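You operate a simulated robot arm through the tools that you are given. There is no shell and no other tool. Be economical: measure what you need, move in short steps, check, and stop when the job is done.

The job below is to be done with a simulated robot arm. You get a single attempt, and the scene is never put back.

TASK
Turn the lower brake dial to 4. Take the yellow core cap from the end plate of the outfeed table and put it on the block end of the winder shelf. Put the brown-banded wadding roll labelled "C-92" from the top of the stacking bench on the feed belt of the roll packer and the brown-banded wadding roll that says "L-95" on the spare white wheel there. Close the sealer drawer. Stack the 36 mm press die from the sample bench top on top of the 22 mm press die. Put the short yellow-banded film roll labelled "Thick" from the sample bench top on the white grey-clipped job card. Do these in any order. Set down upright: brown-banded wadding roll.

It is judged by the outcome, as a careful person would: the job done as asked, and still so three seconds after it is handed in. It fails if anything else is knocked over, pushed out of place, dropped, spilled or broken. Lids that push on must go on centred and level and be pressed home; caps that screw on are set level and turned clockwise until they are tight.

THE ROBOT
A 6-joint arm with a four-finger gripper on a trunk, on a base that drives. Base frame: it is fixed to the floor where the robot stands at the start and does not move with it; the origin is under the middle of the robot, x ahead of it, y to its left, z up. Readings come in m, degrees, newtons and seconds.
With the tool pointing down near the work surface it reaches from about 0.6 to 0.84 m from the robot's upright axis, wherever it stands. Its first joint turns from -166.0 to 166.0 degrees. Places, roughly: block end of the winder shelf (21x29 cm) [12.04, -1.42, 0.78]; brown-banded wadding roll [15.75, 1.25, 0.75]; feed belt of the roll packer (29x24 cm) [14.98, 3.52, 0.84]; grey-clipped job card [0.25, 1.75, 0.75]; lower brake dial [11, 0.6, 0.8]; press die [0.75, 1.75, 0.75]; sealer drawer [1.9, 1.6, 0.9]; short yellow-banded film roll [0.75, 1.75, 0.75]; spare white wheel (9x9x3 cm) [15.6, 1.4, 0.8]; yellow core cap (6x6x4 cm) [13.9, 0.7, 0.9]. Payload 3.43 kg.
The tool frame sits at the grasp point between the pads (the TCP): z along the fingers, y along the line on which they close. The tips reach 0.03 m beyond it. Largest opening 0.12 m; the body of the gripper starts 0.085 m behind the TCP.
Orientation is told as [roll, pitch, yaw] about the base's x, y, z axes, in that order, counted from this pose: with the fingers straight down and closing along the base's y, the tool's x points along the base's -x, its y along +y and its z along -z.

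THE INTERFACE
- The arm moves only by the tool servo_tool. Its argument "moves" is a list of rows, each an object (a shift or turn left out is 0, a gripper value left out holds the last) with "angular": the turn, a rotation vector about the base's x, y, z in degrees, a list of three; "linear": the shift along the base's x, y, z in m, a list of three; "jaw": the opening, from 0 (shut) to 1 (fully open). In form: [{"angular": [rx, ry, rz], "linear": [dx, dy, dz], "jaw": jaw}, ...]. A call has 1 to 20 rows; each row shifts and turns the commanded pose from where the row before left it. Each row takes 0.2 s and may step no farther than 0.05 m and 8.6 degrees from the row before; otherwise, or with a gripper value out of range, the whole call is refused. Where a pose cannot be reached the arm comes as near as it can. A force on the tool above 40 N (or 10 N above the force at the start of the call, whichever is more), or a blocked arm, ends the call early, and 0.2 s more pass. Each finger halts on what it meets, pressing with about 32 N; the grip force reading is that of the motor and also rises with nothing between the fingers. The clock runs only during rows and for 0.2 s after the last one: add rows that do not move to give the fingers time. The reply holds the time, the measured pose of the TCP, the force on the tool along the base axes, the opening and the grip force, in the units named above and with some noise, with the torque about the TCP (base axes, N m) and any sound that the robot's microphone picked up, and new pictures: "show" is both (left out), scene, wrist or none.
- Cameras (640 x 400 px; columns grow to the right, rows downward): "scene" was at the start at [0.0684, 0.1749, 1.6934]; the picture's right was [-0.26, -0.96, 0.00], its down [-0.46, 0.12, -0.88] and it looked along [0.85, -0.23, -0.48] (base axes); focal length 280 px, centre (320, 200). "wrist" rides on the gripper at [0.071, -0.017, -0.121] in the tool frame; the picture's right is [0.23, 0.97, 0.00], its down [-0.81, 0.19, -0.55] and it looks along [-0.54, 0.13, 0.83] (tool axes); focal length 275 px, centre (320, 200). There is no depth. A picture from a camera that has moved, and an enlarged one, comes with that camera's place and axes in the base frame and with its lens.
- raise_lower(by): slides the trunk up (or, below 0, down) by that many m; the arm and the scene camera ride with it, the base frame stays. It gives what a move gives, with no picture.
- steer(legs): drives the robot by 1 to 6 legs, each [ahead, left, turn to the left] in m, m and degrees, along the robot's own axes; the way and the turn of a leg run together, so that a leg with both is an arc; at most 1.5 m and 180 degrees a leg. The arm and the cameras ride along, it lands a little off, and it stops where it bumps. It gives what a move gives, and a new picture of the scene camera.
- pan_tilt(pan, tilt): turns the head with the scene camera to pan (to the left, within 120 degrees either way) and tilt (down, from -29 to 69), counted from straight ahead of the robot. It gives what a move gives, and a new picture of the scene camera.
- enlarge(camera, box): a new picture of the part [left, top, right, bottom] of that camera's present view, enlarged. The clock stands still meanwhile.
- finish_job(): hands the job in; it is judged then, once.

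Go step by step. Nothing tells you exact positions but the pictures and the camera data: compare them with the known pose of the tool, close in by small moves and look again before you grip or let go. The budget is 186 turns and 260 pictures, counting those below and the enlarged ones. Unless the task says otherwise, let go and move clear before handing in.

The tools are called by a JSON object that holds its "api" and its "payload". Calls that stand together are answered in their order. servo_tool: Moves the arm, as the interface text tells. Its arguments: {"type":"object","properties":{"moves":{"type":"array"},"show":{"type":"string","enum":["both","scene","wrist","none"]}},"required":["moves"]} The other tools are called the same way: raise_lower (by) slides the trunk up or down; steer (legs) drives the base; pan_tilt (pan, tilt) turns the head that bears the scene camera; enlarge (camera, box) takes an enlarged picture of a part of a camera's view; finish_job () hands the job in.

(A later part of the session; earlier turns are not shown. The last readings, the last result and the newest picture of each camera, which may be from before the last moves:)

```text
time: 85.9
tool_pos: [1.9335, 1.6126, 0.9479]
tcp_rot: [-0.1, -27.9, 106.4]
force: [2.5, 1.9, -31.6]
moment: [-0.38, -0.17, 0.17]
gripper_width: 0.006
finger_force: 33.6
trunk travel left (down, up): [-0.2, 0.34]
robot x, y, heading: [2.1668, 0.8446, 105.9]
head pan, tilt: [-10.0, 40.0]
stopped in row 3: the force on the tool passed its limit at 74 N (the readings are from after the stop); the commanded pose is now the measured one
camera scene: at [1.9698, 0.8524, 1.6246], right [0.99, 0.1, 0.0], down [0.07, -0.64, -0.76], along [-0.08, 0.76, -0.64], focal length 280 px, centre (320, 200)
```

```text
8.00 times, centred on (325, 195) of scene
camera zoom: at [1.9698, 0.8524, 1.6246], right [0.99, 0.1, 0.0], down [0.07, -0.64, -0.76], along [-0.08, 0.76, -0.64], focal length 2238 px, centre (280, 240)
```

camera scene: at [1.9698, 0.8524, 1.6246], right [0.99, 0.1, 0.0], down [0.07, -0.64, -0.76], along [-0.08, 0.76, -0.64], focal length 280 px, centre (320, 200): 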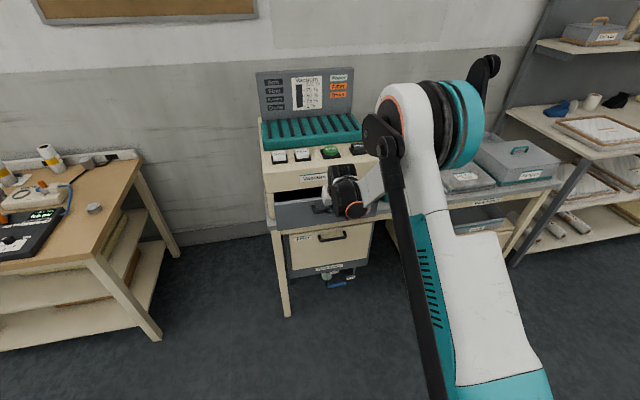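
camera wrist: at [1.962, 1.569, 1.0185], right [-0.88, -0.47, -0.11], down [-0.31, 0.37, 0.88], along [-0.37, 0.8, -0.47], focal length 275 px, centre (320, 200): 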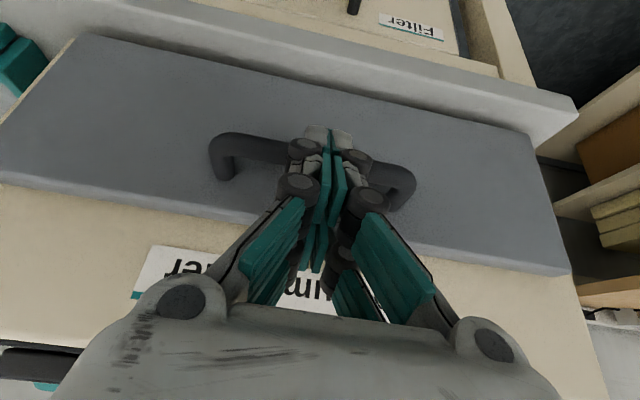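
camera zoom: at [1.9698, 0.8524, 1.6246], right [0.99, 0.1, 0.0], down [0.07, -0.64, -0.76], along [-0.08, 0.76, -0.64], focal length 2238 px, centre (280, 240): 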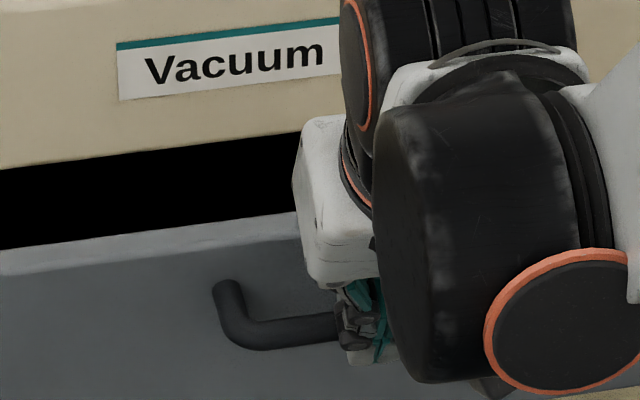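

I'll relieve the load (slightly forward and down), open the fingers a bit, and check the width and the force.

{"api": "servo_tool", "payload": {"moves": [{"linear": [-0.003, 0.0096, -0.01]}, {"jaw": 0.25}, {"jaw": 0.25}, {}], "show": "wrist"}}

{"api": "enlarge", "payload": {"camera": "wrist", "box": [200, 80, 440, 240]}}

```text
time: 86.5
tool_pos: [1.9293, 1.6224, 0.9485]
tcp_rot: [-0.1, -28.8, 106.4]
force: [0.1, 2.0, 32.8]
moment: [0.5, 0.1, 0.33]
gripper_width: 0.006
finger_force: 0.2
trunk travel left (down, up): [-0.2, 0.34]
robot x, y, heading: [2.1685, 0.8355, 106.1]
head pan, tilt: [-10.0, 40.0]
stopped in row 3: the force on the tool passed its limit at 45 N (the readings are from after the stop); the commanded pose is now the measured one
camera wrist: at [1.9798, 1.5118, 1.0194], right [-0.88, -0.47, -0.11], down [-0.31, 0.37, 0.88], along [-0.37, 0.8, -0.47], focal length 275 px, centre (320, 200)
```

wrist: 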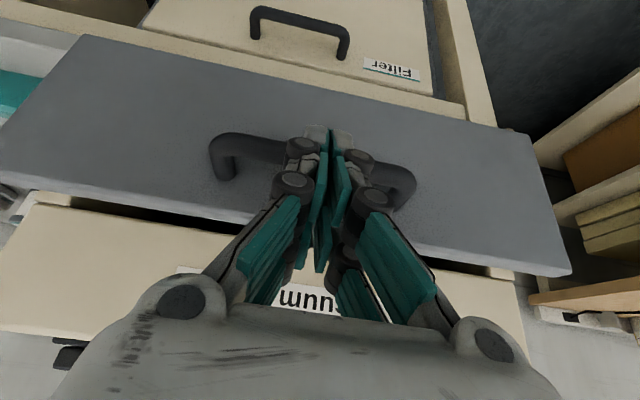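

```text
2.50 times, centred on (320, 160) of wrist
camera zoom: at [1.9798, 1.5118, 1.0194], right [-0.88, -0.47, -0.11], down [-0.31, 0.37, 0.88], along [-0.37, 0.8, -0.47], focal length 688 px, centre (320, 300)
```

zoom: 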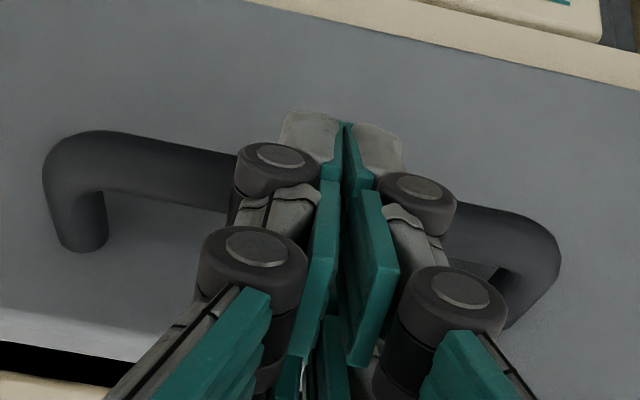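

The fingertips still appear wedged on the handle bar. I'll hold still and keep opening to see whether they release.

{"api": "servo_tool", "payload": {"moves": [{"jaw": 0.25}, {"jaw": 0.25}, {"jaw": 0.25}], "show": "wrist"}}

{"api": "enlarge", "payload": {"camera": "wrist", "box": [200, 80, 440, 240]}}

```text
time: 87.1
tool_pos: [1.93, 1.6233, 0.9488]
tcp_rot: [-0.1, -29.0, 106.4]
force: [0.1, 2.0, 27.3]
moment: [0.43, 0.06, 0.43]
gripper_width: 0.006
finger_force: 0.1
trunk travel left (down, up): [-0.2, 0.34]
robot x, y, heading: [2.1694, 0.8376, 106.2]
head pan, tilt: [-10.0, 40.0]
stopped in row 2: the force on the tool passed its limit at 42 N (the readings are from after the stop); the commanded pose is now the measured one
camera wrist: at [1.9798, 1.5124, 1.0193], right [-0.88, -0.47, -0.11], down [-0.31, 0.37, 0.88], along [-0.37, 0.8, -0.47], focal length 275 px, centre (320, 200)
```

wrist: 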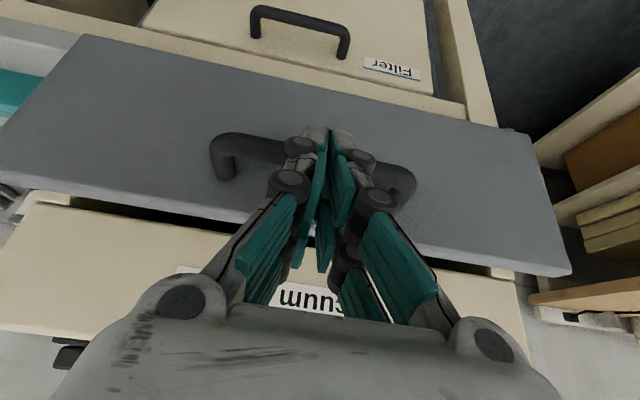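

```text
2.50 times, centred on (320, 160) of wrist
camera zoom: at [1.9798, 1.5124, 1.0193], right [-0.88, -0.47, -0.11], down [-0.31, 0.37, 0.88], along [-0.37, 0.8, -0.47], focal length 688 px, centre (320, 300)
```

zoom: 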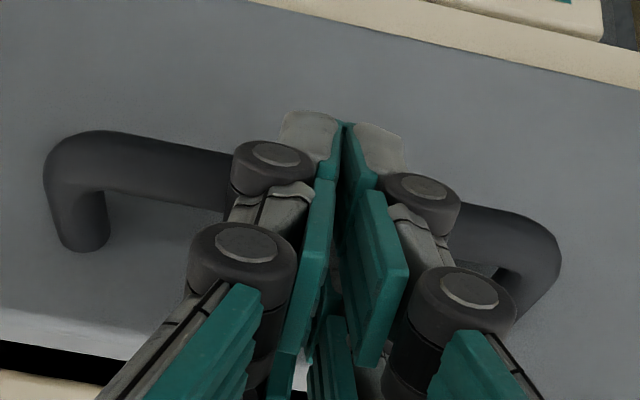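

I'll relieve the vertical load by a few mm and continue opening.

{"api": "servo_tool", "payload": {"moves": [{"linear": [0, 0, 0.004], "jaw": 0.1}, {"jaw": 0.25}, {"jaw": 0.35}, {"jaw": 0.5}, {"jaw": 0.5}], "show": "wrist"}}

```text
time: 88.4
tool_pos: [1.945, 1.6291, 0.9507]
tcp_rot: [-0.5, -28.7, 105.6]
force: [15.7, 7.1, -7.0]
moment: [0.34, -1.15, 0.46]
gripper_width: 0.0489
finger_force: 0.0
trunk travel left (down, up): [-0.2, 0.34]
robot x, y, heading: [2.1664, 0.8397, 105.7]
head pan, tilt: [-10.0, 40.0]
stopped in row 5: the force on the tool passed its limit at 44 N (the readings are from after the stop); the commanded pose is now the measured one
camera wrist: at [1.9931, 1.5172, 1.0211], right [-0.88, -0.45, -0.12], down [-0.31, 0.38, 0.87], along [-0.35, 0.81, -0.47], focal length 275 px, centre (320, 200)
```

wrist: 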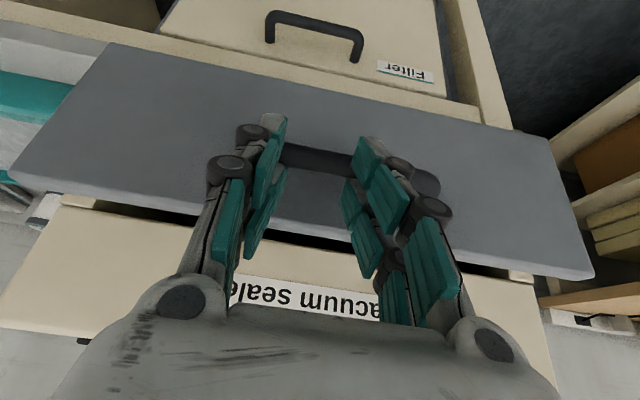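

The fingers opened to 49 mm. Now I'll try backing straight out in small steps.

{"api": "servo_tool", "payload": {"moves": [{"linear": [0.003, -0.01, 0]}, {"linear": [0.003, -0.01, 0]}, {"linear": [0.003, -0.01, 0]}, {}]}}

{"api": "enlarge", "payload": {"camera": "wrist", "box": [200, 80, 440, 240]}}

```text
time: 89.4
tool_pos: [1.9482, 1.5964, 0.9507]
tcp_rot: [-0.3, -28.7, 105.9]
force: [0.2, 0.0, 0.2]
moment: [0.0, 0.03, -0.01]
gripper_width: 0.06
finger_force: 0.0
trunk travel left (down, up): [-0.2, 0.34]
robot x, y, heading: [2.1702, 0.8377, 105.6]
head pan, tilt: [-10.0, 40.0]
camera scene: at [1.9715, 0.8493, 1.6252], right [0.99, 0.1, 0.0], down [0.06, -0.64, -0.77], along [-0.08, 0.76, -0.64], focal length 280 px, centre (320, 200)
camera wrist: at [1.9961, 1.4857, 1.0216], right [-0.88, -0.46, -0.12], down [-0.31, 0.38, 0.87], along [-0.36, 0.81, -0.47], focal length 275 px, centre (320, 200)
```

scene: 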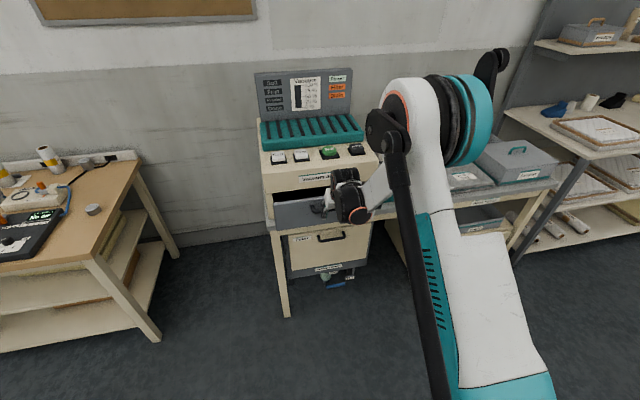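
wrist: 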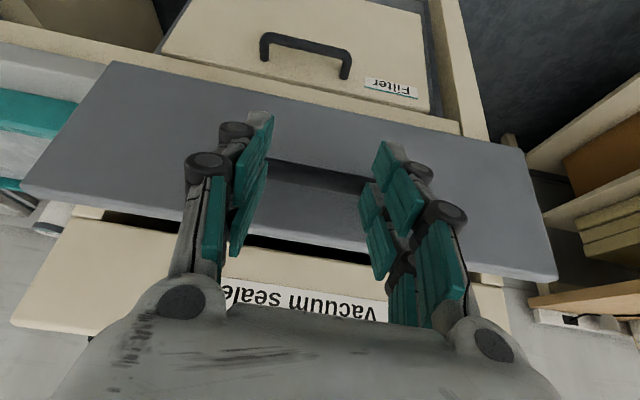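

```text
2.50 times, centred on (320, 160) of wrist
camera zoom: at [1.9961, 1.4857, 1.0216], right [-0.88, -0.46, -0.12], down [-0.31, 0.38, 0.87], along [-0.36, 0.81, -0.47], focal length 688 px, centre (320, 300)
```

zoom: 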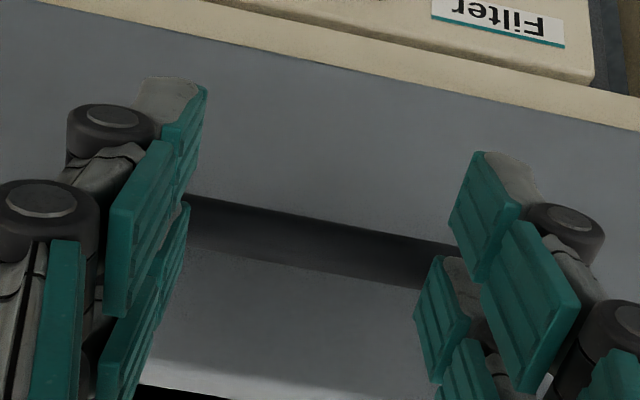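

Free now with zero force. I'll back off, shift 12 cm to the right clear of the handle, close the fingers, and look.

{"api": "servo_tool", "payload": {"moves": [{"linear": [0.0085, -0.0288, 0]}, {"linear": [0.0085, -0.0288, 0]}, {"linear": [0.0085, -0.0288, 0]}, {"linear": [0.04, 0.012, 0], "jaw": 0}, {"linear": [0.04, 0.012, 0]}, {"linear": [0.034, 0.01, 0]}, {}]}}

```text
time: 91.0
tool_pos: [2.0879, 1.5429, 0.9496]
tcp_rot: [-0.3, -28.6, 105.9]
force: [0.3, 1.0, 0.5]
moment: [-0.01, 0.01, 0.02]
gripper_width: 0.0
finger_force: 31.9
trunk travel left (down, up): [-0.2, 0.34]
robot x, y, heading: [2.1662, 0.8374, 105.8]
head pan, tilt: [-10.0, 40.0]
camera scene: at [1.972, 0.8496, 1.6252], right [0.99, 0.1, 0.0], down [0.06, -0.64, -0.77], along [-0.08, 0.76, -0.64], focal length 280 px, centre (320, 200)
camera wrist: at [2.137, 1.4313, 1.0208], right [-0.88, -0.46, -0.12], down [-0.31, 0.38, 0.87], along [-0.36, 0.81, -0.47], focal length 275 px, centre (320, 200)
```

scene: 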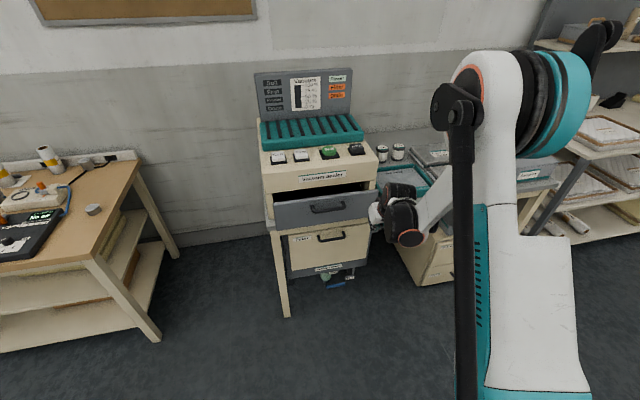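
wrist: 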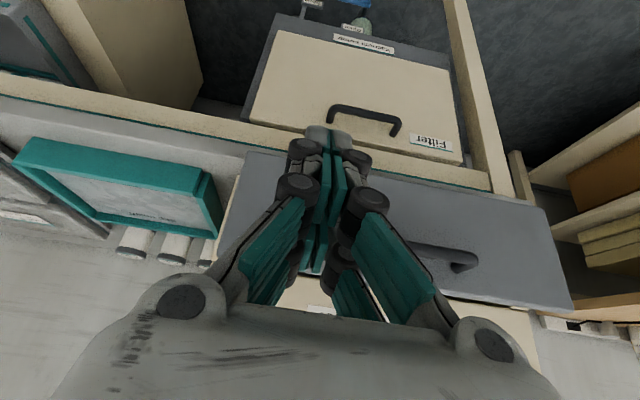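

Fingers face bare panel beside the handle. Pushing again.

{"api": "servo_tool", "payload": {"moves": [{"linear": [-0.0085, 0.0288, 0]}, {"linear": [-0.0085, 0.0288, 0]}, {"linear": [-0.0085, 0.0288, 0]}, {"linear": [-0.0085, 0.0288, 0]}, {"linear": [-0.0055, 0.019, 0]}, {"linear": [-0.0055, 0.019, 0]}, {"linear": [-0.0055, 0.019, 0]}, {}]}}

{"api": "enlarge", "payload": {"camera": "scene", "box": [250, 140, 430, 270]}}

```text
time: 92.8
tool_pos: [2.0356, 1.7168, 0.9526]
tcp_rot: [-0.5, -28.6, 105.9]
force: [-0.1, -0.3, 0.2]
moment: [0.01, 0.04, 0.03]
gripper_width: 0.0002
finger_force: 31.6
trunk travel left (down, up): [-0.2, 0.34]
robot x, y, heading: [2.1689, 0.8367, 105.4]
head pan, tilt: [-10.0, 40.0]
camera scene: at [1.9715, 0.8496, 1.6252], right [0.99, 0.1, 0.0], down [0.06, -0.64, -0.77], along [-0.08, 0.76, -0.64], focal length 280 px, centre (320, 200)
camera wrist: at [2.0842, 1.6052, 1.0235], right [-0.88, -0.46, -0.12], down [-0.31, 0.38, 0.87], along [-0.36, 0.81, -0.47], focal length 275 px, centre (320, 200)
```

scene: 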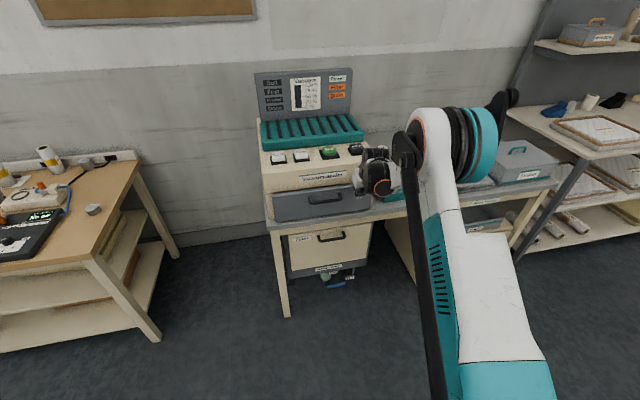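
wrist: 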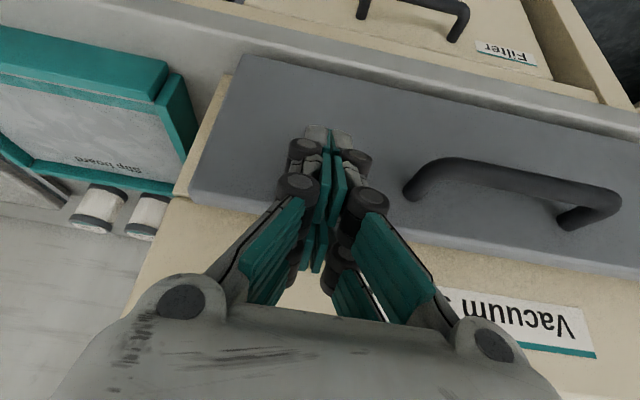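

```text
3.08 times, centred on (340, 205) of scene
camera zoom: at [1.9715, 0.8496, 1.6252], right [0.99, 0.1, 0.0], down [0.06, -0.64, -0.77], along [-0.08, 0.76, -0.64], focal length 861 px, centre (258, 185)
```

zoom: 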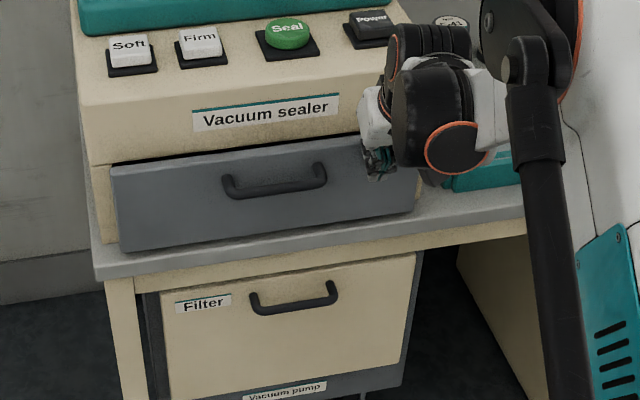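

Nearly shut; pushing the last centimetres until it stops.

{"api": "servo_tool", "payload": {"moves": [{"linear": [-0.0028, 0.0096, 0]}, {"linear": [-0.0028, 0.0096, 0]}, {"linear": [-0.0028, 0.0096, 0]}, {"linear": [-0.0028, 0.0096, 0]}, {"linear": [-0.0028, 0.0096, 0]}], "show": "none"}}

{"api": "enlarge", "payload": {"camera": "scene", "box": [250, 140, 430, 270]}}

```text
time: 93.6
tool_pos: [2.0316, 1.7351, 0.9508]
tcp_rot: [-0.3, -27.9, 106.0]
force: [3.2, -16.1, 3.9]
moment: [-0.04, 0.05, 0.1]
gripper_width: 0.0
finger_force: 33.8
trunk travel left (down, up): [-0.2, 0.34]
robot x, y, heading: [2.1661, 0.8423, 105.7]
head pan, tilt: [-10.0, 40.0]
stopped in row 3: the force on the tool passed its limit at 55 N (the readings are from after the stop); the commanded pose is now the measured one
```

```text
3.08 times, centred on (340, 205) of scene
camera zoom: at [1.9722, 0.8466, 1.6254], right [0.99, 0.1, 0.0], down [0.06, -0.64, -0.77], along [-0.08, 0.76, -0.64], focal length 861 px, centre (258, 185)
```

zoom: 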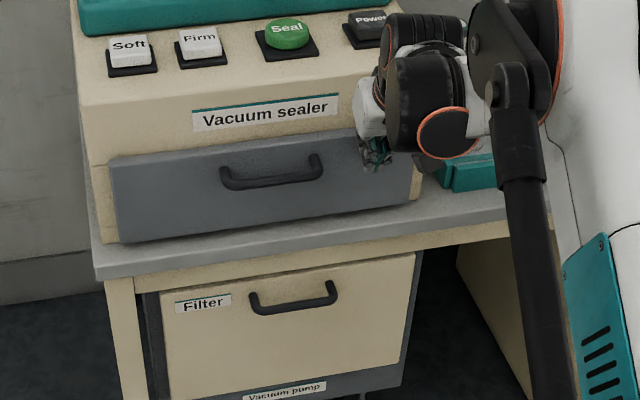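

Stopped hard: drawer closed. Back the arm off and verify.

{"api": "servo_tool", "payload": {"moves": [{"linear": [0.006, -0.02, 0]}, {"linear": [0.01, -0.035, 0]}, {"linear": [0.01, -0.035, 0.02], "angular": [-7, -2, 0]}, {"linear": [0.01, -0.035, 0.02], "angular": [-7, -2, 0]}, {"linear": [0.01, -0.035, 0.02], "angular": [-7, -2, 0]}, {"linear": [0.01, -0.035, 0.02], "angular": [-6, -1.7, 0]}, {"linear": [0.01, -0.035, 0.02]}, {"linear": [0.01, -0.035, 0.02]}, {"linear": [0.01, -0.035, 0]}, {}], "show": "scene"}}

{"api": "enlarge", "payload": {"camera": "scene", "box": [250, 140, 430, 270]}}

```text
time: 95.8
tool_pos: [2.1148, 1.4385, 1.0714]
tcp_rot: [-0.3, 0.1, 106.0]
force: [-0.1, -0.5, 0.3]
moment: [0.0, 0.04, 0.05]
gripper_width: 0.0
finger_force: 33.0
trunk travel left (down, up): [-0.2, 0.34]
robot x, y, heading: [2.1707, 0.8378, 105.7]
head pan, tilt: [-10.0, 40.0]
camera scene: at [1.9718, 0.8489, 1.6252], right [0.99, 0.1, 0.0], down [0.06, -0.64, -0.77], along [-0.08, 0.76, -0.64], focal length 280 px, centre (320, 200)
```

scene: 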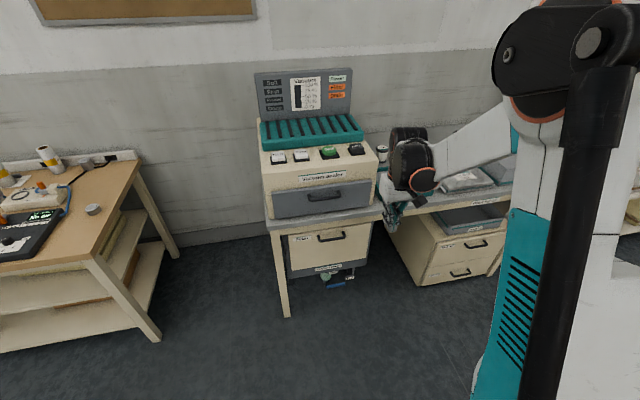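

```text
3.08 times, centred on (340, 205) of scene
camera zoom: at [1.9718, 0.8489, 1.6252], right [0.99, 0.1, 0.0], down [0.06, -0.64, -0.77], along [-0.08, 0.76, -0.64], focal length 861 px, centre (258, 185)
```

zoom: 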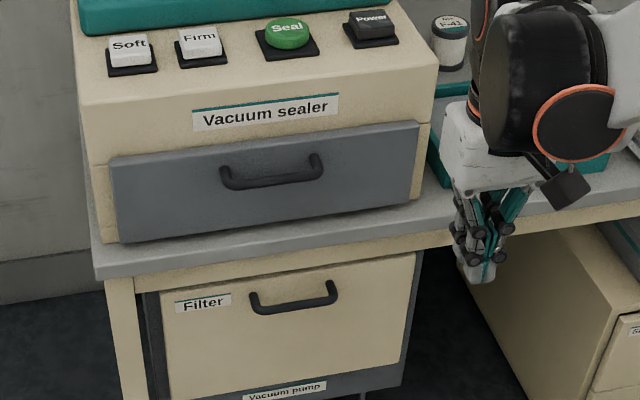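

Drawer closed. Now I'll back out, turn along the aisle (heading ≈15°), and look ahead.

{"api": "steer", "payload": {"legs": [[-0.55, 0, 0], [0, 0, -90]]}}

{"api": "pan_tilt", "payload": {"pan": -20, "tilt": 15}}

```text
time: 102.7
tool_pos: [2.9144, 0.3827, 1.0711]
tcp_rot: [-0.4, 0.0, 17.8]
force: [-0.3, 0.4, -0.2]
moment: [0.03, 0.0, 0.01]
gripper_width: 0.0001
finger_force: 33.9
trunk travel left (down, up): [-0.2, 0.34]
robot x, y, heading: [2.3199, 0.31, 17.7]
head pan, tilt: [-10.0, 40.0]
camera scene: at [2.3221, 0.5052, 1.6252], right [0.13, -0.99, 0.0], down [-0.64, -0.09, -0.77], along [0.76, 0.1, -0.64], focal length 280 px, centre (320, 200)
```

scene: 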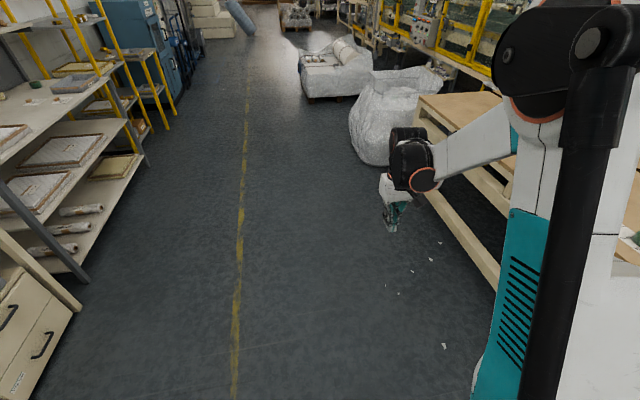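

```text
time: 103.6
tool_pos: [2.9147, 0.3844, 1.0721]
tcp_rot: [-0.4, 0.0, 17.9]
force: [0.4, -0.4, -0.6]
moment: [-0.04, -0.02, 0.0]
gripper_width: 0.0
finger_force: 34.0
trunk travel left (down, up): [-0.2, 0.34]
robot x, y, heading: [2.3166, 0.312, 17.8]
head pan, tilt: [-20.0, 15.0]
camera scene: at [2.3312, 0.4901, 1.6647], right [-0.04, -1.0, 0.0], down [-0.26, 0.01, -0.97], along [0.96, -0.04, -0.26], focal length 280 px, centre (320, 200)
```

scene: 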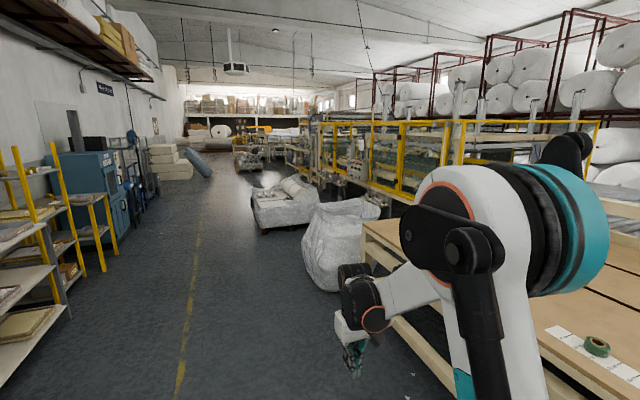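

The aisle runs at ~20° with the yellow line through (5.6,1.94); a bag and foam pile are on the right. I'll get onto the line and drive along it.

{"api": "steer", "payload": {"legs": [[0, 0.42, 2.2], [1.5, 0, 0], [1.5, 0, 0], [1.5, 0, 0]]}}

```text
time: 127.1
tool_pos: [6.9873, 2.2882, 1.0719]
tcp_rot: [-0.4, 0.1, 18.8]
force: [0.2, 0.2, 0.2]
moment: [-0.04, -0.01, -0.01]
gripper_width: 0.0
finger_force: 34.1
trunk travel left (down, up): [-0.2, 0.34]
robot x, y, heading: [6.3923, 2.2067, 18.5]
head pan, tilt: [-20.0, 15.0]
camera scene: at [6.4014, 2.3853, 1.6647], right [-0.02, -1.0, 0.0], down [-0.26, 0.01, -0.97], along [0.97, -0.02, -0.26], focal length 280 px, centre (320, 200)
```

scene: 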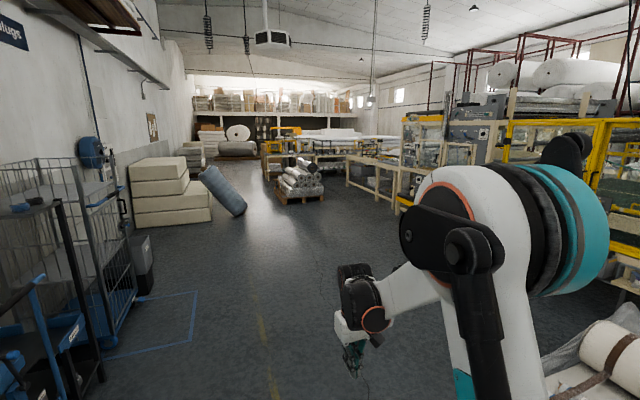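

{"api": "steer", "payload": {"legs": [[1.2, 0, 0]]}}

{"api": "pan_tilt", "payload": {"pan": -55, "tilt": 15}}

```text
time: 133.2
tool_pos: [8.1262, 2.6458, 1.0715]
tcp_rot: [-0.4, -0.1, 17.6]
force: [0.0, 1.0, 0.6]
moment: [-0.03, -0.01, 0.01]
gripper_width: 0.0
finger_force: 34.0
trunk travel left (down, up): [-0.2, 0.34]
robot x, y, heading: [7.5269, 2.5711, 17.4]
head pan, tilt: [-20.0, 15.0]
camera scene: at [7.5419, 2.7552, 1.6647], right [-0.04, -1.0, 0.0], down [-0.26, 0.01, -0.97], along [0.96, -0.04, -0.26], focal length 280 px, centre (320, 200)
```

scene: 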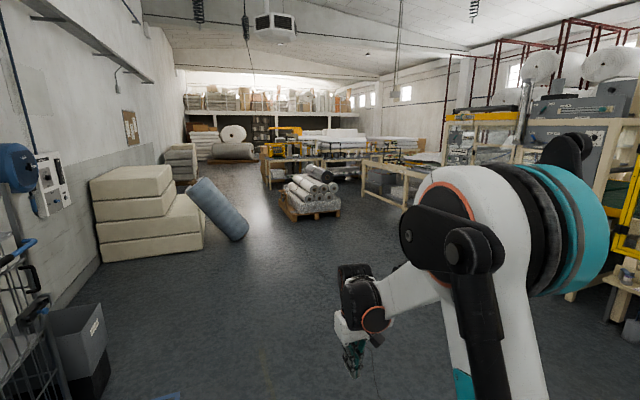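

```text
time: 134.2
tool_pos: [8.1259, 2.6466, 1.0712]
tcp_rot: [-0.5, 0.0, 17.6]
force: [-0.4, -0.3, 0.3]
moment: [0.0, 0.02, -0.02]
gripper_width: 0.0003
finger_force: 33.8
trunk travel left (down, up): [-0.2, 0.34]
robot x, y, heading: [7.5262, 2.5771, 17.7]
head pan, tilt: [-55.0, 15.0]
camera scene: at [7.5225, 2.7024, 1.6647], right [-0.61, -0.79, 0.0], down [-0.21, 0.16, -0.97], along [0.77, -0.59, -0.26], focal length 280 px, centre (320, 200)
```

scene: 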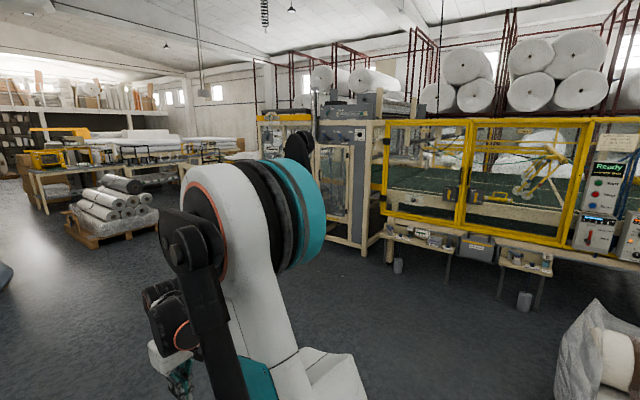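

{"api": "enlarge", "payload": {"camera": "scene", "box": [240, 90, 400, 260]}}

{"api": "steer", "payload": {"legs": [[1.3, 0, 0]]}}

{"api": "pan_tilt", "payload": {"pan": -80, "tilt": 20}}

```text
2.35 times, centred on (320, 175) of scene
camera zoom: at [7.5225, 2.7024, 1.6647], right [-0.61, -0.79, 0.0], down [-0.21, 0.16, -0.97], along [0.77, -0.59, -0.26], focal length 658 px, centre (320, 259)
```

zoom: 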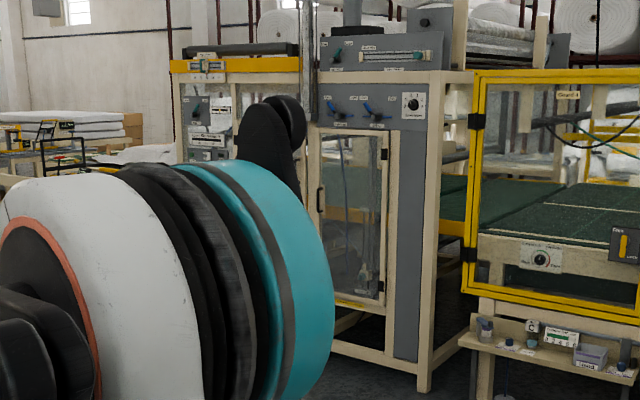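

```text
time: 140.7
tool_pos: [9.3587, 3.0841, 1.0704]
tcp_rot: [-0.5, 0.0, 19.9]
force: [0.1, 0.6, -0.4]
moment: [0.01, 0.0, -0.02]
gripper_width: 0.0
finger_force: 33.6
trunk travel left (down, up): [-0.2, 0.34]
robot x, y, heading: [8.7641, 2.9904, 19.5]
head pan, tilt: [-55.0, 15.0]
camera scene: at [8.7549, 3.1172, 1.6647], right [-0.58, -0.82, 0.0], down [-0.21, 0.15, -0.97], along [0.79, -0.56, -0.26], focal length 280 px, centre (320, 200)
```

scene: 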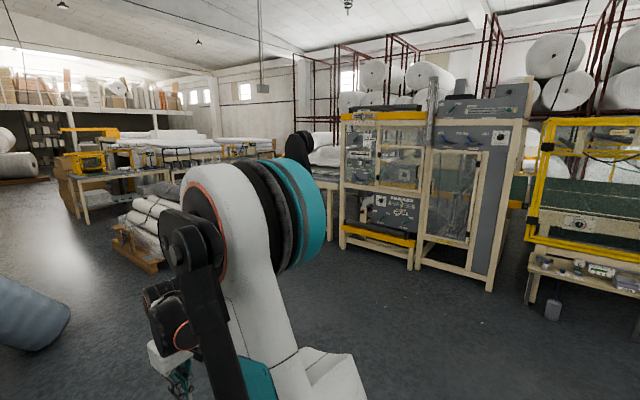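

```text
time: 141.6
tool_pos: [9.3597, 3.0842, 1.0703]
tcp_rot: [-0.3, 0.0, 19.9]
force: [0.5, 0.8, -0.5]
moment: [0.0, -0.01, 0.01]
gripper_width: 0.0
finger_force: 33.4
trunk travel left (down, up): [-0.2, 0.34]
robot x, y, heading: [8.7623, 2.9922, 19.4]
head pan, tilt: [-80.0, 20.0]
camera scene: at [8.7247, 3.0903, 1.6566], right [-0.87, -0.49, 0.0], down [-0.17, 0.3, -0.94], along [0.47, -0.82, -0.34], focal length 280 px, centre (320, 200)
```

scene: 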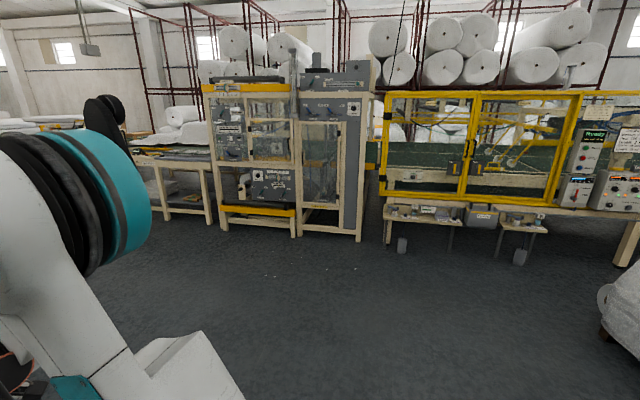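

{"api": "enlarge", "payload": {"camera": "scene", "box": [200, 75, 370, 245]}}

{"api": "enlarge", "payload": {"camera": "scene", "box": [235, 160, 300, 210]}}

```text
2.35 times, centred on (285, 160) of scene
camera zoom: at [8.7247, 3.0903, 1.6566], right [-0.87, -0.49, 0.0], down [-0.17, 0.3, -0.94], along [0.47, -0.82, -0.34], focal length 658 px, centre (402, 294)
```

zoom: 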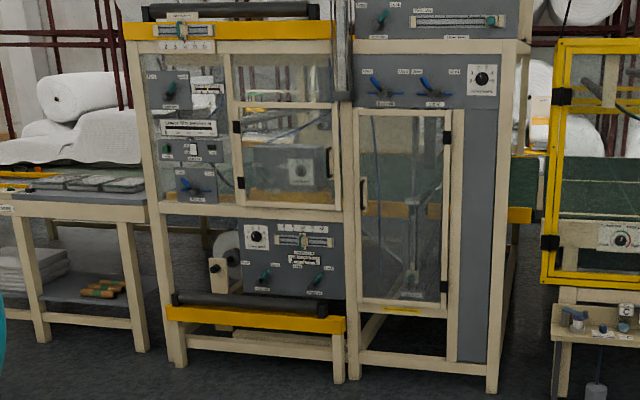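

```text
8.00 times, centred on (268, 185) of scene
camera zoom: at [8.7247, 3.0903, 1.6566], right [-0.87, -0.49, 0.0], down [-0.17, 0.3, -0.94], along [0.47, -0.82, -0.34], focal length 2238 px, centre (740, 320)
```

zoom: 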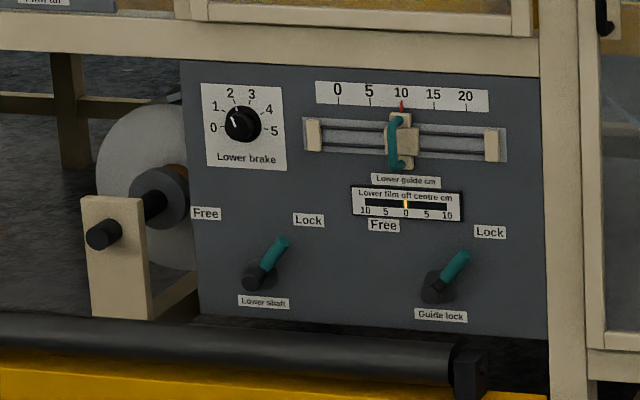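

Found the "Lower brake" dial near (10.98,0.64,0.80), scale 0–5, panel facing the aisle (outward normal ≈(−0.34,0.94)). I'll drive in front of it.

{"api": "steer", "payload": {"legs": [[0, 0, -89.7], [0, 1.29, 0], [1.5, 0, 0], [0.35, 0, 0]]}}

{"api": "pan_tilt", "payload": {"pan": -10, "tilt": 35}}

```text
time: 160.7
tool_pos: [10.6772, 1.1356, 1.0701]
tcp_rot: [-0.4, 0.0, -70.6]
force: [0.0, -0.1, -0.2]
moment: [-0.02, -0.01, 0.0]
gripper_width: 0.0
finger_force: 33.4
trunk travel left (down, up): [-0.2, 0.34]
robot x, y, heading: [10.586, 1.7311, -70.7]
head pan, tilt: [-80.0, 20.0]
camera scene: at [10.6889, 1.7692, 1.6566], right [-0.49, 0.87, 0.0], down [0.3, 0.17, -0.94], along [-0.82, -0.46, -0.34], focal length 280 px, centre (320, 200)
```

scene: 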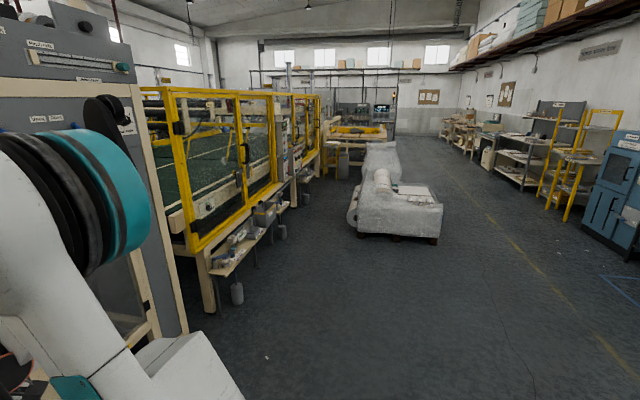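

```text
time: 162.1
tool_pos: [10.6774, 1.1354, 1.0706]
tcp_rot: [-0.4, 0.0, -70.6]
force: [0.0, 0.5, -0.1]
moment: [0.02, -0.02, -0.01]
gripper_width: 0.0
finger_force: 33.4
trunk travel left (down, up): [-0.2, 0.34]
robot x, y, heading: [10.5881, 1.7302, -70.9]
head pan, tilt: [-10.0, 35.0]
camera scene: at [10.7841, 1.7282, 1.6327], right [-0.99, -0.16, 0.0], down [-0.09, 0.57, -0.82], along [0.13, -0.81, -0.57], focal length 280 px, centre (320, 200)
```

scene: 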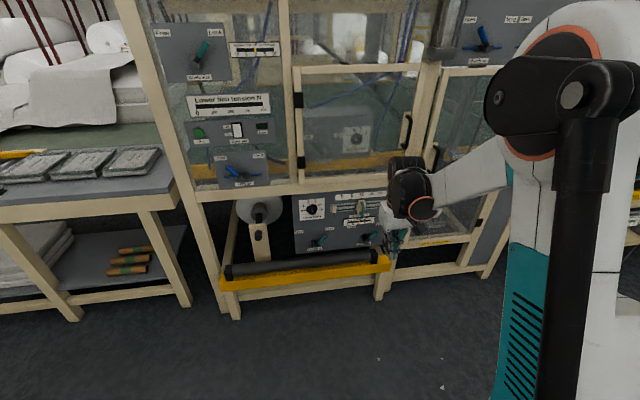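

Dial confirmed near (11.0,0.63,0.80). I'll tilt the tool to horizontal, pointing at the panel, from a safe distance.

{"api": "servo_tool", "payload": {"moves": [{"linear": [0.007, -0.019, -0.02], "angular": [-7.73, -2.72, 0], "jaw": 1}, {"linear": [0.007, -0.019, -0.02], "angular": [-7.73, -2.72, 0]}, {"linear": [0.007, -0.019, -0.02], "angular": [-7.73, -2.72, 0]}, {"linear": [0.007, -0.019, -0.02], "angular": [-7.73, -2.72, 0]}, {"linear": [0.007, -0.019, -0.02], "angular": [-7.73, -2.72, 0]}, {"linear": [0.007, -0.019, -0.02], "angular": [-7.73, -2.72, 0]}, {"linear": [0.007, -0.019, -0.02], "angular": [-7.73, -2.72, 0]}, {"linear": [0.007, -0.019, -0.02], "angular": [-7.73, -2.72, 0]}, {"linear": [0.007, -0.019, -0.02], "angular": [-7.73, -2.72, 0]}, {"linear": [0.007, -0.019, -0.02], "angular": [-7.73, -2.72, 0]}, {"linear": [0.007, -0.019, -0.02], "angular": [-7.55, -2.65, 0]}, {}]}}

```text
time: 164.7
tool_pos: [10.7606, 0.869, 0.885]
tcp_rot: [-8.3, -89.8, -62.8]
force: [0.7, -0.7, -1.1]
moment: [-0.05, 0.02, -0.02]
gripper_width: 0.1201
finger_force: 0.1
out of reach, approached as far as the arm can: row 7, 8, 9, 10, 11
trunk travel left (down, up): [-0.2, 0.34]
robot x, y, heading: [10.5849, 1.728, -70.7]
head pan, tilt: [-10.0, 35.0]
camera scene: at [10.7843, 1.7275, 1.6328], right [-0.99, -0.16, 0.0], down [-0.09, 0.57, -0.82], along [0.13, -0.81, -0.57], focal length 280 px, centre (320, 200)
camera wrist: at [10.7063, 0.978, 0.8138], right [0.92, 0.32, -0.23], down [0.0, 0.58, 0.81], along [0.39, -0.75, 0.53], focal length 275 px, centre (320, 200)
```

scene: 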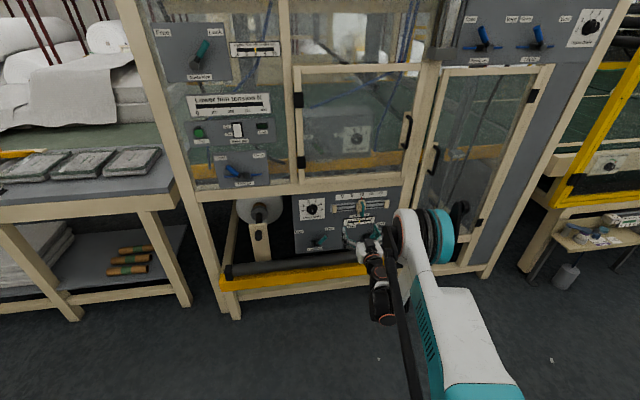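
wrist: 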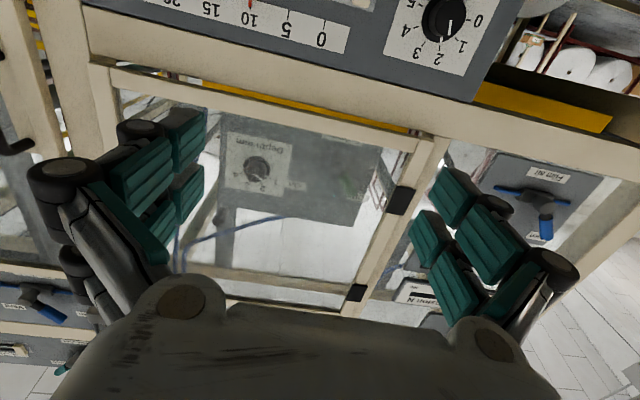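

The dial triangulates to about (11.007,0.61,0.78). I'll pull the tool back while aligning laterally and in height, before driving closer.

{"api": "servo_tool", "payload": {"moves": [{"linear": [0.012, 0.0395, -0.0173]}, {"linear": [0.012, 0.0395, -0.0173]}, {"linear": [0.012, 0.0395, -0.0173]}, {"linear": [0.012, 0.0395, -0.0173]}, {"linear": [0.012, 0.0395, -0.0173]}, {"linear": [0.012, 0.0395, -0.0173]}, {}]}}

```text
time: 166.3
tool_pos: [10.8739, 0.9066, 0.8852]
tcp_rot: [-101.1, -90.0, 30.1]
force: [-0.3, -0.1, -0.1]
moment: [-0.02, -0.01, -0.03]
gripper_width: 0.1198
finger_force: 0.0
out of reach, approached as far as the arm can: row 1, 2, 3, 4, 5, 6
trunk travel left (down, up): [-0.2, 0.34]
robot x, y, heading: [10.5874, 1.7315, -70.9]
head pan, tilt: [-10.0, 35.0]
camera scene: at [10.7843, 1.7282, 1.6327], right [-0.99, -0.16, 0.0], down [-0.09, 0.57, -0.82], along [0.13, -0.81, -0.57], focal length 280 px, centre (320, 200)
camera wrist: at [10.8186, 1.0139, 0.8128], right [0.92, 0.32, -0.23], down [0.0, 0.59, 0.81], along [0.39, -0.75, 0.54], focal length 275 px, centre (320, 200)
```

scene: 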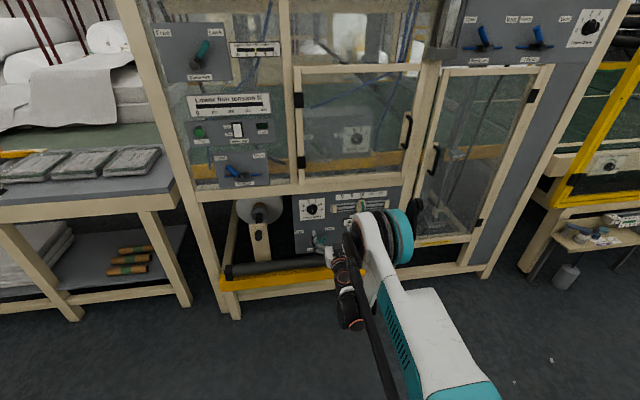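
wrist: 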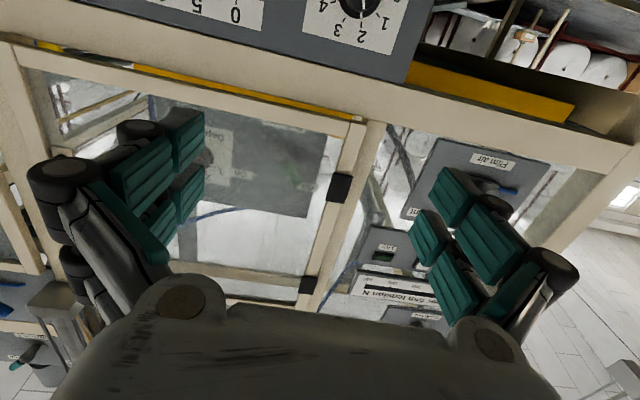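

The arm can't go lower with a horizontal tool, so I'll lower the trunk 10 cm, then approach with the base.

{"api": "raise_lower", "payload": {"by": -0.104}}

{"api": "steer", "payload": {"legs": [[0.13, 0.025, 0]]}}

{"api": "servo_tool", "payload": {"moves": [{}], "show": "wrist"}}

```text
time: 167.6
tool_pos: [10.8742, 0.9055, 0.7815]
tcp_rot: [-104.5, -89.9, 33.5]
force: [-0.6, 0.4, 0.0]
moment: [0.02, -0.01, 0.0]
gripper_width: 0.1201
finger_force: 0.1
trunk travel left (down, up): [-0.096, 0.444]
robot x, y, heading: [10.5882, 1.7303, -70.7]
head pan, tilt: [-10.0, 35.0]
```

```text
time: 168.9
tool_pos: [10.9408, 0.7891, 0.7815]
tcp_rot: [-117.2, -90.0, 46.2]
force: [-0.6, 0.8, 0.3]
moment: [0.05, 0.01, -0.01]
gripper_width: 0.12
finger_force: 0.0
trunk travel left (down, up): [-0.096, 0.444]
robot x, y, heading: [10.6548, 1.6144, -70.8]
head pan, tilt: [-10.0, 35.0]
camera scene: at [10.8511, 1.6121, 1.5287], right [-0.99, -0.16, 0.0], down [-0.09, 0.57, -0.82], along [0.13, -0.81, -0.57], focal length 280 px, centre (320, 200)
```

scene: 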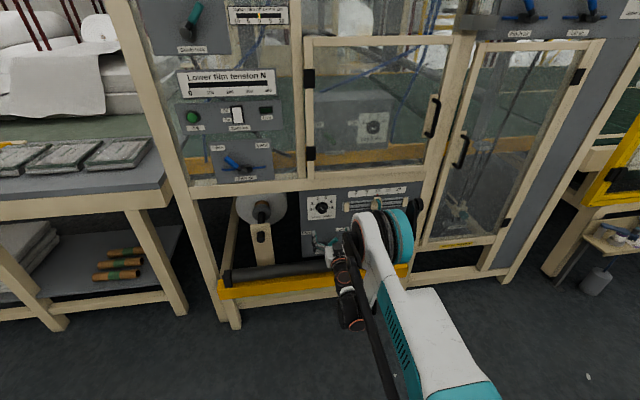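

```text
time: 169.3
tool_pos: [10.9413, 0.7893, 0.7819]
tcp_rot: [-98.6, -90.0, 27.7]
force: [0.1, 0.6, -0.7]
moment: [0.02, -0.02, 0.03]
gripper_width: 0.1199
finger_force: 0.1
trunk travel left (down, up): [-0.096, 0.444]
robot x, y, heading: [10.651, 1.6143, -70.8]
head pan, tilt: [-10.0, 35.0]
camera wrist: at [10.8855, 0.8975, 0.7089], right [0.92, 0.32, -0.23], down [0.0, 0.59, 0.81], along [0.39, -0.75, 0.54], focal length 275 px, centre (320, 200)
```

wrist: 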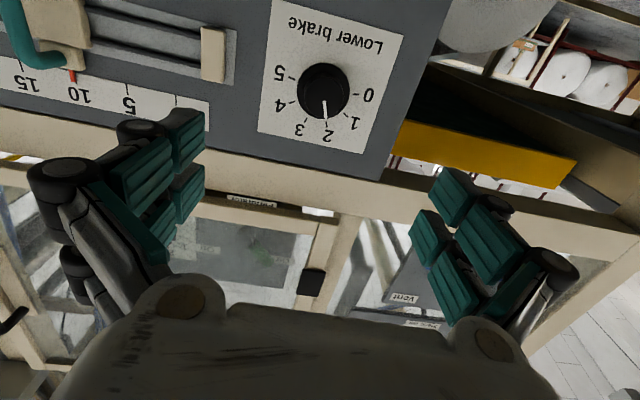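

The pointer is at 2. I'll enlarge to measure scale angles.

{"api": "enlarge", "payload": {"camera": "wrist", "box": [250, 30, 410, 160]}}

```text
3.08 times, centred on (330, 95) of wrist
camera zoom: at [10.8855, 0.8975, 0.7089], right [0.92, 0.32, -0.23], down [0.0, 0.59, 0.81], along [0.39, -0.75, 0.54], focal length 847 px, centre (289, 523)
```

zoom: 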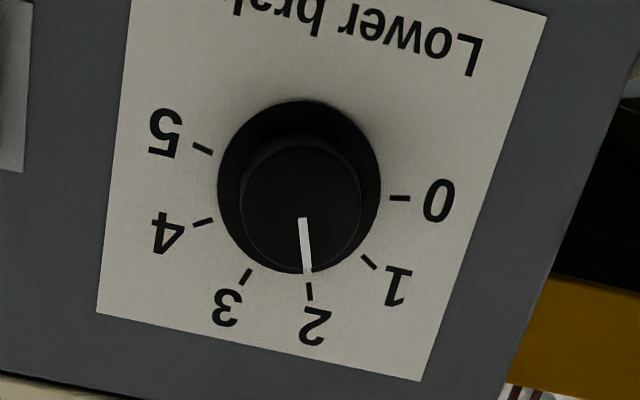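

Steps are ~39–40° each, so 2→4 is ≈80° clockwise. I'll approach 10 cm with the base and lower 9 mm.

{"api": "raise_lower", "payload": {"by": -0.009}}

{"api": "steer", "payload": {"legs": [[0.1, 0, 0]]}}

{"api": "servo_tool", "payload": {"moves": [{"jaw": 0.7}], "show": "wrist"}}

```text
time: 169.9
tool_pos: [10.9407, 0.7889, 0.7712]
tcp_rot: [-102.2, -90.0, 31.2]
force: [0.3, 0.1, 0.1]
moment: [0.01, 0.03, 0.0]
gripper_width: 0.1199
finger_force: 0.0
trunk travel left (down, up): [-0.087, 0.453]
robot x, y, heading: [10.6548, 1.6155, -70.9]
head pan, tilt: [-10.0, 35.0]
```

```text
time: 171.1
tool_pos: [10.9741, 0.6943, 0.772]
tcp_rot: [-117.1, -90.1, 46.1]
force: [-0.3, -0.2, -0.1]
moment: [-0.01, 0.01, 0.03]
gripper_width: 0.1202
finger_force: 0.0
trunk travel left (down, up): [-0.087, 0.453]
robot x, y, heading: [10.6855, 1.521, -71.0]
head pan, tilt: [-10.0, 35.0]
camera scene: at [10.8841, 1.5175, 1.5197], right [-0.99, -0.16, 0.0], down [-0.09, 0.57, -0.82], along [0.13, -0.81, -0.57], focal length 280 px, centre (320, 200)
```

scene: 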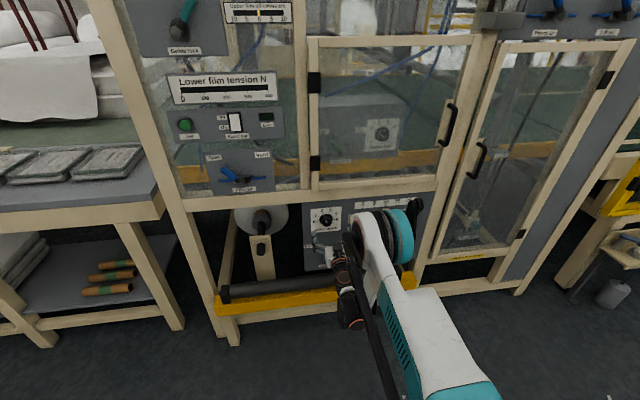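

```text
time: 171.4
tool_pos: [10.9753, 0.6946, 0.7726]
tcp_rot: [-100.1, -90.0, 29.1]
force: [0.2, -0.6, 0.8]
moment: [-0.01, 0.0, 0.0]
gripper_width: 0.084
finger_force: 0.0
trunk travel left (down, up): [-0.087, 0.453]
robot x, y, heading: [10.6886, 1.5205, -70.5]
head pan, tilt: [-10.0, 35.0]
camera wrist: at [10.9187, 0.8029, 0.6998], right [0.92, 0.32, -0.23], down [0.0, 0.59, 0.81], along [0.39, -0.75, 0.54], focal length 275 px, centre (320, 200)
```

wrist: 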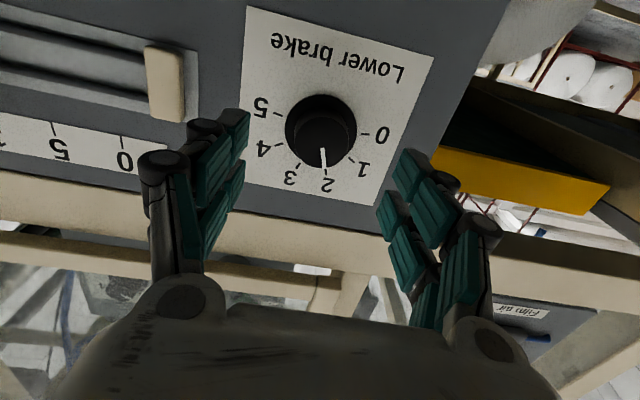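

The dial axis is ~9 mm below the tool axis and the panel ~8 cm ahead. Lowering 9 mm and driving in 4 cm.

{"api": "raise_lower", "payload": {"by": -0.009}}

{"api": "steer", "payload": {"legs": [[0.04, 0, 0]]}}

{"api": "servo_tool", "payload": {"moves": [{}], "show": "wrist"}}

```text
time: 172.0
tool_pos: [10.9741, 0.6943, 0.7639]
tcp_rot: [-101.8, -90.0, 30.7]
force: [0.6, 0.0, 0.7]
moment: [-0.04, -0.03, -0.02]
gripper_width: 0.0837
finger_force: 0.1
trunk travel left (down, up): [-0.078, 0.462]
robot x, y, heading: [10.6868, 1.5209, -70.8]
head pan, tilt: [-10.0, 35.0]
```

```text
time: 172.9
tool_pos: [10.9871, 0.6558, 0.7633]
tcp_rot: [-115.4, -90.2, 44.4]
force: [0.5, 0.5, 0.1]
moment: [0.03, 0.01, -0.02]
gripper_width: 0.084
finger_force: 0.0
trunk travel left (down, up): [-0.078, 0.462]
robot x, y, heading: [10.6991, 1.4848, -70.9]
head pan, tilt: [-10.0, 35.0]
camera scene: at [10.8974, 1.4793, 1.5107], right [-0.99, -0.16, 0.0], down [-0.09, 0.57, -0.82], along [0.13, -0.81, -0.57], focal length 280 px, centre (320, 200)
```

scene: 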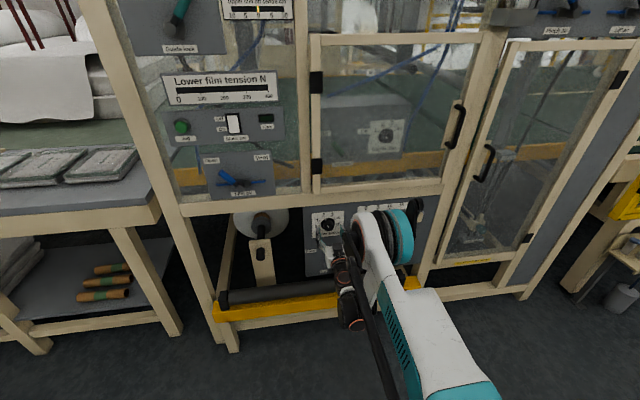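

```text
time: 173.3
tool_pos: [10.9868, 0.6563, 0.7614]
tcp_rot: [-97.7, -89.9, 26.7]
force: [-0.6, 0.6, -0.1]
moment: [0.02, -0.06, -0.03]
gripper_width: 0.084
finger_force: 0.0
trunk travel left (down, up): [-0.078, 0.462]
robot x, y, heading: [10.7005, 1.4812, -70.9]
head pan, tilt: [-10.0, 35.0]
camera wrist: at [10.9316, 0.7647, 0.6908], right [0.92, 0.32, -0.23], down [0.0, 0.59, 0.81], along [0.39, -0.75, 0.54], focal length 275 px, centre (320, 200)
```

wrist: 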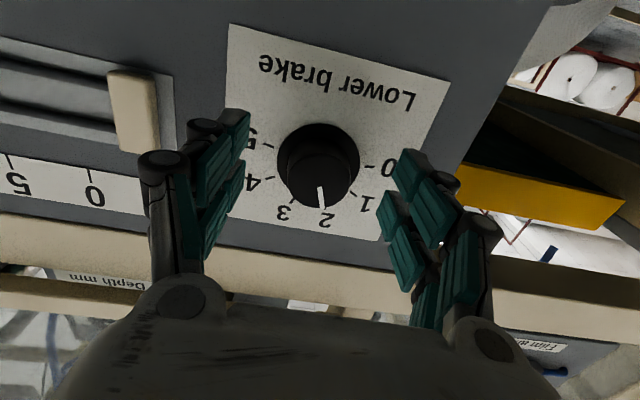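

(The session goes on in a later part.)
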